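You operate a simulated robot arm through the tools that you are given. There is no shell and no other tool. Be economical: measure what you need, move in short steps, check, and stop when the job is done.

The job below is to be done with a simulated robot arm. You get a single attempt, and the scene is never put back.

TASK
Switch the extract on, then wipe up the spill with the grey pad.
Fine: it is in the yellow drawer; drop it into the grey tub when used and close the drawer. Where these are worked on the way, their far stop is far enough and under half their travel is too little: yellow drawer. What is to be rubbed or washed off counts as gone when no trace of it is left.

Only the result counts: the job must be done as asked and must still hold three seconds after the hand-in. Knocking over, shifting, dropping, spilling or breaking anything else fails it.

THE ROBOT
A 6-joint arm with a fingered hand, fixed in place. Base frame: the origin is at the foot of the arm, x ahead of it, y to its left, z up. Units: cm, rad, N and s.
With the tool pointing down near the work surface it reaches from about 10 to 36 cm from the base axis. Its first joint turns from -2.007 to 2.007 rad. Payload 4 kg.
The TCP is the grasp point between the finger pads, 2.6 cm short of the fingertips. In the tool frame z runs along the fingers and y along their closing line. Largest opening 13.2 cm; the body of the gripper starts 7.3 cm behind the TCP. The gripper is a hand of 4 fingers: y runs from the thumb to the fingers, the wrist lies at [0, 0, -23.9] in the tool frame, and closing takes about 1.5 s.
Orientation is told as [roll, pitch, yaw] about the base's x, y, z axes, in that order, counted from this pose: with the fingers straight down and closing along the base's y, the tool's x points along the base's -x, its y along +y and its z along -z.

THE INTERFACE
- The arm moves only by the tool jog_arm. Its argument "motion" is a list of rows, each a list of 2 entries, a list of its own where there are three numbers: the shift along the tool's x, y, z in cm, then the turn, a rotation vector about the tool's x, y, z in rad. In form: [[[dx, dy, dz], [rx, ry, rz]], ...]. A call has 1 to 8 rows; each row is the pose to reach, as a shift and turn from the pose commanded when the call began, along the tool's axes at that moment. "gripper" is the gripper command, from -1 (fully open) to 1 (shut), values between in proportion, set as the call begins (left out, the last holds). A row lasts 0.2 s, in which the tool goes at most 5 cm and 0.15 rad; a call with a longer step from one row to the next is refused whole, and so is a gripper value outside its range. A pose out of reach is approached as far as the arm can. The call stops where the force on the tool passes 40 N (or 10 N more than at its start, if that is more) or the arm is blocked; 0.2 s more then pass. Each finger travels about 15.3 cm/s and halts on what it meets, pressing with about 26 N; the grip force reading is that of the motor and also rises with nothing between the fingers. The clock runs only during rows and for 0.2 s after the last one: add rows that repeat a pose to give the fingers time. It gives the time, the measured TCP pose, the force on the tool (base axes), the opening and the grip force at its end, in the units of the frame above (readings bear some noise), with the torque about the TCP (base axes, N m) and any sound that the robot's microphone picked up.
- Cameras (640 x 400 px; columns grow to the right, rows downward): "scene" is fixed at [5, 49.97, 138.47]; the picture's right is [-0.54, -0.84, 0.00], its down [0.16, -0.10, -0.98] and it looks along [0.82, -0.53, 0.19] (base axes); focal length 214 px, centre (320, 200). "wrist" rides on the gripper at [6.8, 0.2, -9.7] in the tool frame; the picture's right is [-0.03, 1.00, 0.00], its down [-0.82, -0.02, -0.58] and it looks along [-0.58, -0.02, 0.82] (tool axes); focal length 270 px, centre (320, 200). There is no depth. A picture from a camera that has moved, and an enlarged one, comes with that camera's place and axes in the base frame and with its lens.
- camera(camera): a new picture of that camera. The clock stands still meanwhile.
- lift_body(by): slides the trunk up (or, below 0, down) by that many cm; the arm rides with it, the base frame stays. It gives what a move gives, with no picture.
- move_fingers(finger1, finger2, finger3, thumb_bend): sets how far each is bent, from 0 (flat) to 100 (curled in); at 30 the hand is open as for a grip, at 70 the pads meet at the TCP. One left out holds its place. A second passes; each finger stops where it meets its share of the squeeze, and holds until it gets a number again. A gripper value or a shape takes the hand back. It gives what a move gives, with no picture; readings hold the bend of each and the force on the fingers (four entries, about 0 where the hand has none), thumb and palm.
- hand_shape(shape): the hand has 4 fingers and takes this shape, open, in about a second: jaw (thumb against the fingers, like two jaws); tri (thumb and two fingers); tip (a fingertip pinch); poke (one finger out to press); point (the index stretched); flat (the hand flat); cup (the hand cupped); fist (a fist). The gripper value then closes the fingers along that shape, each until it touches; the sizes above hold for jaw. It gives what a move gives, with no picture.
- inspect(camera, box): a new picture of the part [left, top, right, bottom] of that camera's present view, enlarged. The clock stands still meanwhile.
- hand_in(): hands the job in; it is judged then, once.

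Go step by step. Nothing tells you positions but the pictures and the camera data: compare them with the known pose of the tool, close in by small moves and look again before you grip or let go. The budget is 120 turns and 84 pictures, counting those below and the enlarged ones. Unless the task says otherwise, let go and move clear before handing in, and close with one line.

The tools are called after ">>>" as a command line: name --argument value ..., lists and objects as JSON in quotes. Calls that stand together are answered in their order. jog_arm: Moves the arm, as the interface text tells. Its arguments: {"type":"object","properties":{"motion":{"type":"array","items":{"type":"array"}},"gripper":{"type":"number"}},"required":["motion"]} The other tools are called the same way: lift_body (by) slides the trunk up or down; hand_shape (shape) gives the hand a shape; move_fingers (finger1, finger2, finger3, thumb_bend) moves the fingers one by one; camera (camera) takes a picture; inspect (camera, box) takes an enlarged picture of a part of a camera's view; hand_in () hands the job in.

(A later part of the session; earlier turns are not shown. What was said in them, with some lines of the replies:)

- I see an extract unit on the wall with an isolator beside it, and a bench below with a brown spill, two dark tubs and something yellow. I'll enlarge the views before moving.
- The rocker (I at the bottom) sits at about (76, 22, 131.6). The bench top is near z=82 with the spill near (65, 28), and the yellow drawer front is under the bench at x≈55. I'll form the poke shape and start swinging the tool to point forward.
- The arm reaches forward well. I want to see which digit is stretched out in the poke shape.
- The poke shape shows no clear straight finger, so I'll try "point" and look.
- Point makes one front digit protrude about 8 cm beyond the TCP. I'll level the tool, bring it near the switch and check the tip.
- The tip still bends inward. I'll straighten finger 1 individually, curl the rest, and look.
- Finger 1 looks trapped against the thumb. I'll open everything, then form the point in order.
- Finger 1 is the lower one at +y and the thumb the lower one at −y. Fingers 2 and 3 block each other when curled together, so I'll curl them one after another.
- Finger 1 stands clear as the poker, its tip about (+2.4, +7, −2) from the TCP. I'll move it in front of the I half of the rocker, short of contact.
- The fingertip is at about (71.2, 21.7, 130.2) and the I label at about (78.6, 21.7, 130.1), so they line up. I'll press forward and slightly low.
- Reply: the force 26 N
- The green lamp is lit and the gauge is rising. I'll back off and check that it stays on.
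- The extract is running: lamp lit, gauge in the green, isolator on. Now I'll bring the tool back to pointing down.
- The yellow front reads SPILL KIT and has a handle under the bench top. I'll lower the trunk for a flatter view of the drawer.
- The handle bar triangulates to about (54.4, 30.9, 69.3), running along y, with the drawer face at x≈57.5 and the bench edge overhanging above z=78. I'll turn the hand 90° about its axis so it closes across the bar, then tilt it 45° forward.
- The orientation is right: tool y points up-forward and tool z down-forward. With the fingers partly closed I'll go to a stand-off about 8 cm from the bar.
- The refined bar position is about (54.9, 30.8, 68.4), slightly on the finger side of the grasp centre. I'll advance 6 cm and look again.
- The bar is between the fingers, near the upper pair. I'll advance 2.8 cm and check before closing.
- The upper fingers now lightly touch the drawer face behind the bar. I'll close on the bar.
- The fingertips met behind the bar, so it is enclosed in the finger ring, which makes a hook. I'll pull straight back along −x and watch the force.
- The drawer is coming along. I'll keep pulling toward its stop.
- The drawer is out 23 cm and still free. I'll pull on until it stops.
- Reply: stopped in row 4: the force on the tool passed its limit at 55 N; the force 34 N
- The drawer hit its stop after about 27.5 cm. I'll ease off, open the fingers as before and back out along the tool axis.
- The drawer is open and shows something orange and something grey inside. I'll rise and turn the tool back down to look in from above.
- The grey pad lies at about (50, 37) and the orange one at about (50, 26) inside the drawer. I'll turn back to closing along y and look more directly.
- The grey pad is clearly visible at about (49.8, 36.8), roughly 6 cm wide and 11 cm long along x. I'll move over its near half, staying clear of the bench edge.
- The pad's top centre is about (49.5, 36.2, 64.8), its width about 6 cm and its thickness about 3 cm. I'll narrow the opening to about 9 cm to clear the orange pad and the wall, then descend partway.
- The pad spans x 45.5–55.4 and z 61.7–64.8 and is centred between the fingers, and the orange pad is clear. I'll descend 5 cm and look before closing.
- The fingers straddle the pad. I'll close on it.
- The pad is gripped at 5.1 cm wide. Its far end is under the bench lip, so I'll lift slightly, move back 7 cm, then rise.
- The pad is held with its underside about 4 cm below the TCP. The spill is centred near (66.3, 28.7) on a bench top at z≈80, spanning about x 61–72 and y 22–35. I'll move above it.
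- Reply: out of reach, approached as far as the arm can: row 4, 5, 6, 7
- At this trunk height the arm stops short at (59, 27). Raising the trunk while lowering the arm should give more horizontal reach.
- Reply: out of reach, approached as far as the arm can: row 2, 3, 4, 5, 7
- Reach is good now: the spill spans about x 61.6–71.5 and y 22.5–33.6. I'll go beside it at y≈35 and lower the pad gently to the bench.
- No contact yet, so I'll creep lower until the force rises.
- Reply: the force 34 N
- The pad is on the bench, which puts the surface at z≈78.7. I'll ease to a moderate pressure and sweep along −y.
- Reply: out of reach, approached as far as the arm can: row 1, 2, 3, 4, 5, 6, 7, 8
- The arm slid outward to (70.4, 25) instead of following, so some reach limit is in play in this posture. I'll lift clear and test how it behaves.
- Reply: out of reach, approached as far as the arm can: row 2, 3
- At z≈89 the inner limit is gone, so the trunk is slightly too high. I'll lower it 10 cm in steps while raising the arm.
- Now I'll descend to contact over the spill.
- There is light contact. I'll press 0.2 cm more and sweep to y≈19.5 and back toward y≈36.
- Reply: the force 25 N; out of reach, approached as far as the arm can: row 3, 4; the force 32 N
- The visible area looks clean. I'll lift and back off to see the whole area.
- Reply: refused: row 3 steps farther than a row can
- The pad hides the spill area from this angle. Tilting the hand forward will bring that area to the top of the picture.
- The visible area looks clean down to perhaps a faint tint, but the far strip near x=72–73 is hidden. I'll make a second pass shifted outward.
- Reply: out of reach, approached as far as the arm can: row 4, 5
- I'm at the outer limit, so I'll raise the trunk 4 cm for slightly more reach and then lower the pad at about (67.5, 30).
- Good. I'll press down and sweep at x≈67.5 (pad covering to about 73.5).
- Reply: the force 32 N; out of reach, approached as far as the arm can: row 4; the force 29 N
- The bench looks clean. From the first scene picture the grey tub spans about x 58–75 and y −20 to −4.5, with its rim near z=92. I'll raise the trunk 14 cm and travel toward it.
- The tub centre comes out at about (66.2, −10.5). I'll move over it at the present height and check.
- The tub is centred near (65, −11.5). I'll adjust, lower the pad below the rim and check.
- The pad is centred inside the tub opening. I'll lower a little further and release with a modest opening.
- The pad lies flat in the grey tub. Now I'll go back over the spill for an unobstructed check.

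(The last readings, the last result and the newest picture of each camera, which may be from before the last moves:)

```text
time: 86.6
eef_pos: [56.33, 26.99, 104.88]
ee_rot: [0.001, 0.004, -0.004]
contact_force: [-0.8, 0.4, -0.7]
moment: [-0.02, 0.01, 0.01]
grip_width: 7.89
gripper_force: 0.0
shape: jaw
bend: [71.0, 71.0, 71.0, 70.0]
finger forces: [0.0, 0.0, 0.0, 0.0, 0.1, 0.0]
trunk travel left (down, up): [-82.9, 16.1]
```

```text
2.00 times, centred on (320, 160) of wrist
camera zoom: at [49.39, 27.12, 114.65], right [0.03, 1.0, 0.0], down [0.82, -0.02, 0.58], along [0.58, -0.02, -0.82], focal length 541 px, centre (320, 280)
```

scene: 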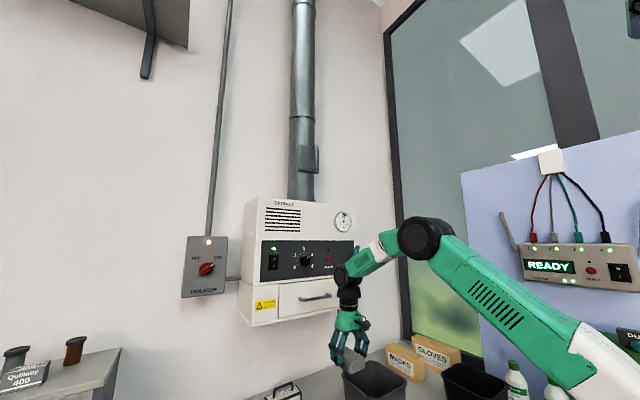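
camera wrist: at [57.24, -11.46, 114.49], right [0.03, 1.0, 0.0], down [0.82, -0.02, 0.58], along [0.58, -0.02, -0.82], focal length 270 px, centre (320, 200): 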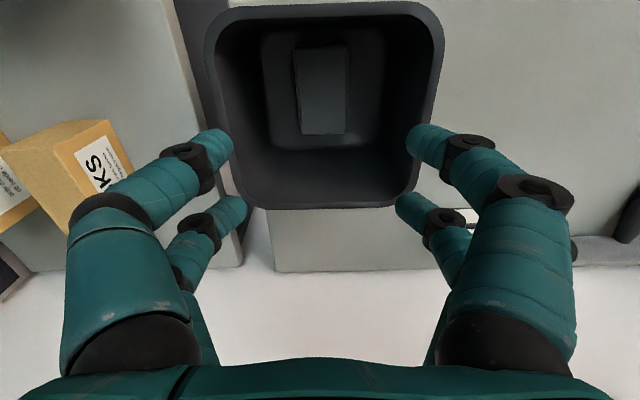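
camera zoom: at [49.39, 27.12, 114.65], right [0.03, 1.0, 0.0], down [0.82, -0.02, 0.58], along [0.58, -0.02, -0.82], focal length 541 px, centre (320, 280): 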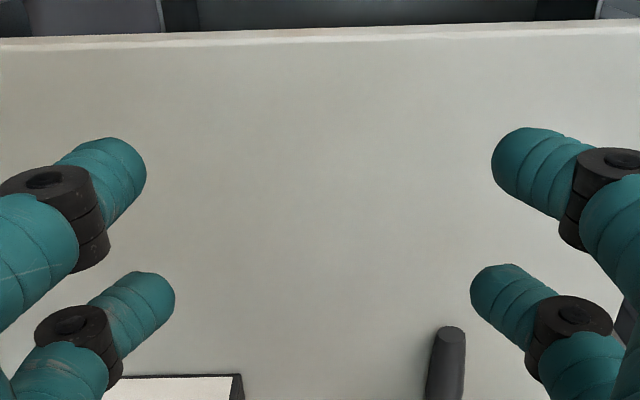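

The bench is clean. Now for the drawer: I'll draw back toward the robot with the hand closed.

>>> jog_arm --motion '[[[4.6, 0.5, -0.9], [0, 0, 0]], [[9.2, 1, -1.8], [0, 0, 0]], [[13.8, 1.5, -2.6], [0, 0, 0]], [[18.4, 2, -3.5], [0, 0, 0]], [[23, 2.5, -4.4], [0, 0, 0]], [[27.6, 3, -5.2], [0, 0, 0]], [[32.2, 3.5, -6.1], [0, 0, 0]], [[36.8, 4, -7], [0, 0, 0]]]' --gripper 1

>>> jog_arm --motion '[[[0, 0, 0], [0, -0.14, 0]], [[0, 0, 0], [0, -0.28, 0]], [[0, 0, 0], [0, -0.42, 0]], [[0, 0, 0], [0, -0.56, 0]], [[0, 0, 0], [0, -0.7, 0]], [[0, 0, 0], [0, -0.785, 0]]]'

>>> camera --camera "wrist"

```text
time: 88.4
eef_pos: [19.39, 30.95, 111.7]
ee_rot: [-0.001, 0.0, -0.002]
contact_force: [-0.8, -0.4, 0.0]
moment: [-0.02, 0.03, 0.0]
grip_width: 0.0
gripper_force: 26.5
shape: jaw
bend: [63.0, 64.0, 64.0, 70.0]
finger forces: [0.0, 0.0, 0.0, 0.0, 0.0, 0.0]
trunk travel left (down, up): [-82.9, 16.1]
```

```text
time: 89.8
eef_pos: [19.35, 31.03, 111.9]
ee_rot: [0.003, -0.785, -0.005]
contact_force: [0.2, 0.1, -0.6]
moment: [0.01, 0.0, 0.06]
grip_width: 0.0
gripper_force: 26.0
shape: jaw
bend: [63.0, 64.0, 64.0, 70.0]
finger forces: [0.1, 0.0, 0.0, 0.1, 0.0, 0.0]
trunk travel left (down, up): [-82.9, 16.1]
```

```text
19 pictures are left
camera wrist: at [7.67, 31.17, 113.84], right [0.02, 1.0, 0.02], down [0.17, -0.02, 0.99], along [0.99, -0.02, -0.17], focal length 270 px, centre (320, 200)
```

wrist: 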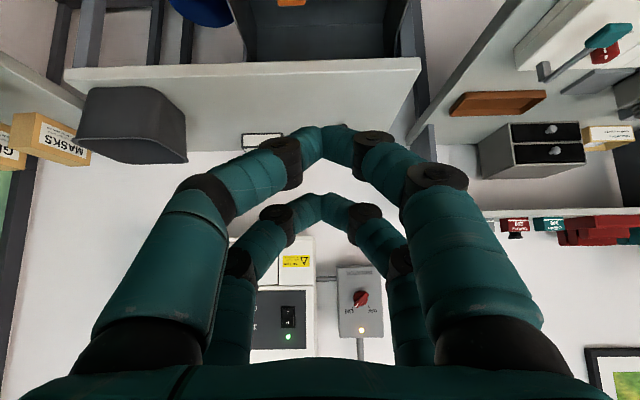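

Everything looks in order. I'll lower the trunk so the fingertips face the upper part of the drawer front (z≈74.5).

>>> lift_body --by -37.4

>>> camera --camera "wrist"

```text
time: 93.5
eef_pos: [19.35, 31.15, 74.3]
ee_rot: [0.001, -0.783, -0.003]
contact_force: [-0.9, 0.1, 0.2]
moment: [-0.02, 0.01, -0.01]
grip_width: 0.0
gripper_force: 25.7
shape: jaw
bend: [63.0, 64.0, 64.0, 70.0]
finger forces: [0.1, 0.1, 0.0, 0.0, 0.0, 0.0]
trunk travel left (down, up): [-45.5, 53.5]
```

```text
18 pictures are left
camera wrist: at [7.7, 31.14, 76.46], right [0.02, 1.0, 0.02], down [0.17, -0.02, 0.99], along [0.99, -0.02, -0.17], focal length 270 px, centre (320, 200)
```

wrist: 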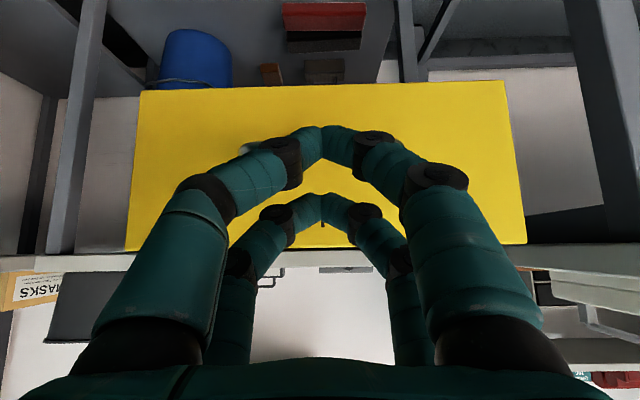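

The upper fingertips aim at the yellow front above the handle. I'll push forward along +x.

>>> jog_arm --motion '[[[-1.4, 0, 1.4], [0, 0, 0]], [[-2.8, 0, 2.8], [0, 0, 0]], [[-4.2, 0, 4.2], [0, 0, 0]], [[-5.2, 0, 5.2], [0, 0, 0]], [[-6.2, 0, 6.2], [0, 0, 0]], [[-7.2, 0, 7.2], [0, 0, 0]], [[-8.5, 0, 8.5], [0, 0, 0]], [[-9.9, 0, 9.9], [0, 0, 0]]]'

>>> camera --camera "wrist"

```text
time: 95.3
eef_pos: [33.41, 30.93, 74.37]
ee_rot: [0.001, -0.783, -0.004]
contact_force: [0.3, 0.6, -0.2]
moment: [0.02, -0.02, 0.0]
grip_width: 0.0
gripper_force: 26.6
shape: jaw
bend: [63.0, 64.0, 64.0, 70.0]
finger forces: [0.0, 0.0, 0.0, 0.0, 0.0, 0.1]
trunk travel left (down, up): [-45.5, 53.5]
```

```text
17 pictures are left
camera wrist: at [21.72, 31.18, 76.41], right [0.02, 1.0, 0.02], down [0.17, -0.02, 0.99], along [0.99, -0.02, -0.17], focal length 270 px, centre (320, 200)
```

wrist: 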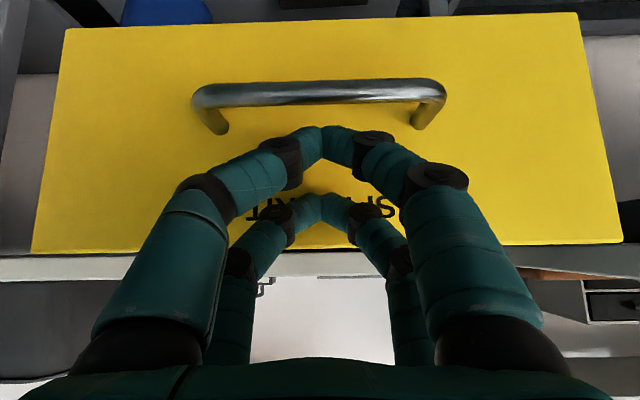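

It is sliding in. I'll continue.

>>> jog_arm --motion '[[[-1.4, 0, 1.4], [0, 0, 0]], [[-2.8, 0, 2.8], [0, 0, 0]], [[-4.2, 0, 4.2], [0, 0, 0]], [[-5.6, 0, 5.6], [0, 0, 0]], [[-7, 0, 7], [0, 0, 0]], [[-8.4, 0, 8.4], [0, 0, 0]], [[-9.8, 0, 9.8], [0, 0, 0]], [[-10.9, 0, 10.9], [0, 0, 0]]]'

>>> camera --camera "wrist"

```text
time: 97.1
eef_pos: [48.9, 30.81, 74.17]
ee_rot: [0.002, -0.783, -0.004]
contact_force: [-0.1, 0.4, 0.3]
moment: [0.03, -0.03, -0.01]
grip_width: 0.01
gripper_force: 26.2
shape: jaw
bend: [63.0, 64.0, 64.0, 70.0]
finger forces: [0.0, 0.0, 0.0, 0.0, 0.0, 0.0]
trunk travel left (down, up): [-45.5, 53.5]
```

```text
16 pictures are left
camera wrist: at [37.12, 30.97, 76.21], right [0.02, 1.0, 0.02], down [0.17, -0.02, 0.99], along [0.99, -0.02, -0.17], focal length 270 px, centre (320, 200)
```

wrist: 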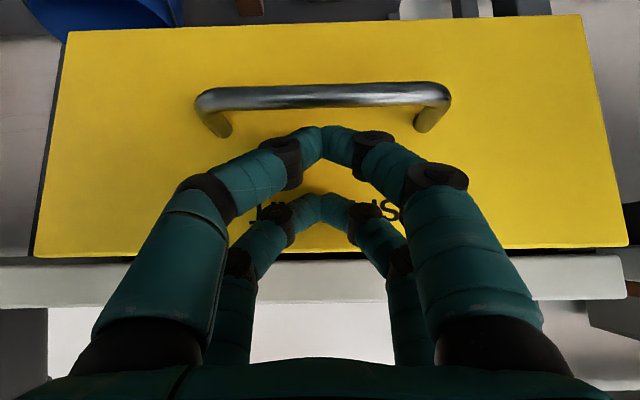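

About 5 cm remain. I'll push slowly to the closed stop.

>>> jog_arm --motion '[[[-0.6, 0, 0.6], [0, 0, 0]], [[-1.2, 0, 1.2], [0, 0, 0]], [[-1.8, 0, 1.8], [0, 0, 0]], [[-2.4, 0, 2.4], [0, 0, 0]], [[-3, 0, 3], [0, 0, 0]], [[-3.5, 0, 3.5], [0, 0, 0]], [[-4, 0, 4], [0, 0, 0]], [[-4.4, 0, 4.4], [0, 0, 0]]]'

>>> camera --camera "wrist"

```text
time: 98.7
eef_pos: [53.94, 31.07, 74.04]
ee_rot: [0.002, -0.777, -0.005]
contact_force: [-21.3, -2.2, 4.7]
moment: [0.01, -0.14, -0.1]
grip_width: 0.02
gripper_force: 26.1
shape: jaw
bend: [63.0, 66.0, 67.0, 70.0]
finger forces: [0.0, 0.0, 0.0, 0.0, 0.0, 0.0]
trunk travel left (down, up): [-45.5, 53.5]
stopped in row 8: the force on the tool passed its limit at 49 N (the readings are from after the stop); the commanded pose is now the measured one
```

```text
15 pictures are left
camera wrist: at [42.12, 31.06, 76.28], right [0.02, 1.0, 0.02], down [0.18, -0.02, 0.98], along [0.98, -0.02, -0.18], focal length 270 px, centre (320, 200)
```

wrist: 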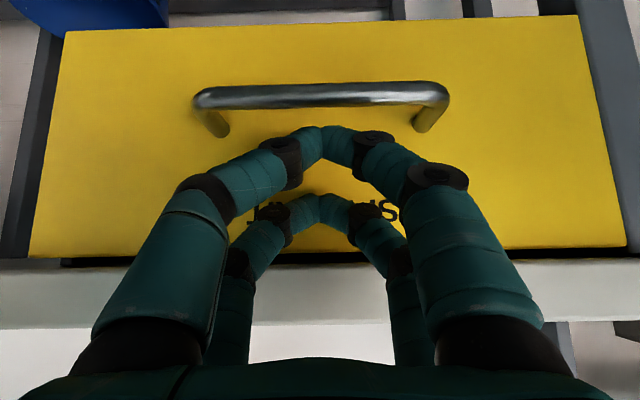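

The drawer reached its closed stop exactly where expected. I'll back away, rise and verify.

>>> jog_arm --motion '[[[1.4, 0, -1.4], [0, 0, 0]], [[4.2, 0, -4.2], [0, 0, 0]], [[7, 0, -7], [0, 0, 0]], [[9.8, 0, -9.8], [0, 0, 0]], [[9.8, 0, -14.5], [0, 0, 0]], [[8, 0, -19], [0, 0, 0]], [[5, 0, -22.5], [0, 0, 0]], [[2, 0, -26], [0, 0, 0]]]'

>>> jog_arm --motion '[[[0, 0, 0], [0, 0.14, 0]], [[0, 0, 0], [0, 0.28, 0]], [[0, 0, 0], [0, 0.42, 0]], [[0, 0, 0], [0, 0.56, 0]], [[0, 0, 0], [0, 0.7, 0]], [[0, 0, 0], [0, 0.78, 0]]]' --gripper -1

>>> camera --camera "wrist"

>>> inspect --camera "scene" --box '[180, 200, 460, 400]'

```text
time: 100.5
eef_pos: [34.46, 30.71, 91.43]
ee_rot: [-0.001, -0.776, -0.002]
contact_force: [0.1, -0.4, -0.5]
moment: [0.01, 0.0, 0.02]
grip_width: 0.0
gripper_force: 26.1
shape: jaw
bend: [63.0, 66.0, 66.0, 70.0]
finger forces: [0.0, 0.0, 0.0, 0.1, 0.0, 0.0]
trunk travel left (down, up): [-45.5, 53.5]
```

```text
time: 101.9
eef_pos: [34.43, 31.02, 91.25]
ee_rot: [0.001, 0.006, -0.003]
contact_force: [-0.2, 0.8, -0.7]
moment: [0.04, -0.01, 0.0]
grip_width: 13.21
gripper_force: 0.2
shape: jaw
bend: [30.0, 30.0, 30.0, 30.0]
finger forces: [0.0, 0.0, 0.0, 0.0, 0.0, 0.0]
trunk travel left (down, up): [-45.5, 53.5]
```

```text
14 pictures are left
camera wrist: at [27.61, 31.11, 100.91], right [0.03, 1.0, 0.0], down [0.82, -0.02, 0.57], along [0.57, -0.02, -0.82], focal length 270 px, centre (320, 200)
```

wrist: 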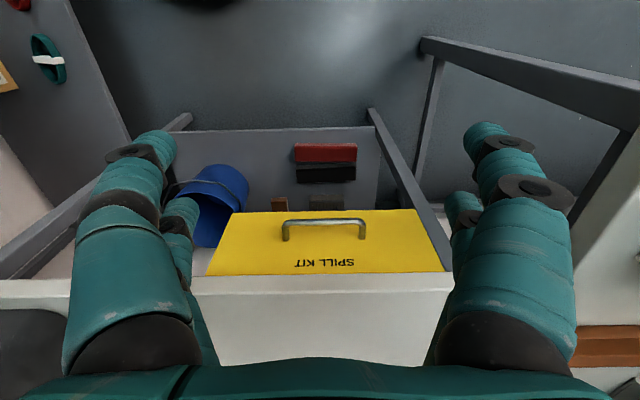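

```text
2.00 times, centred on (320, 300) of scene
camera zoom: at [5.0, 49.97, 138.47], right [-0.54, -0.84, 0.0], down [0.16, -0.1, -0.98], along [0.82, -0.53, 0.19], focal length 429 px, centre (320, 0)
```

zoom: 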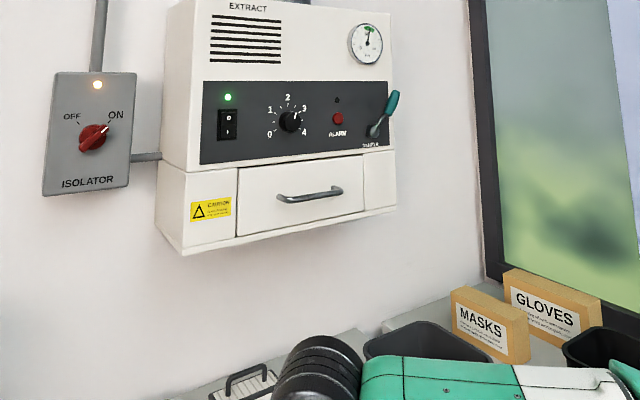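

The drawer is shut, the extract is running with its lamp lit, the bench is clean, the pad is in the tub and the hand is clear. I'm handing in.

>>> hand_in

```text
The job is handed in.
```

The extract is on, the spill is wiped up with the grey pad, the pad is in the grey tub and the yellow drawer is closed.
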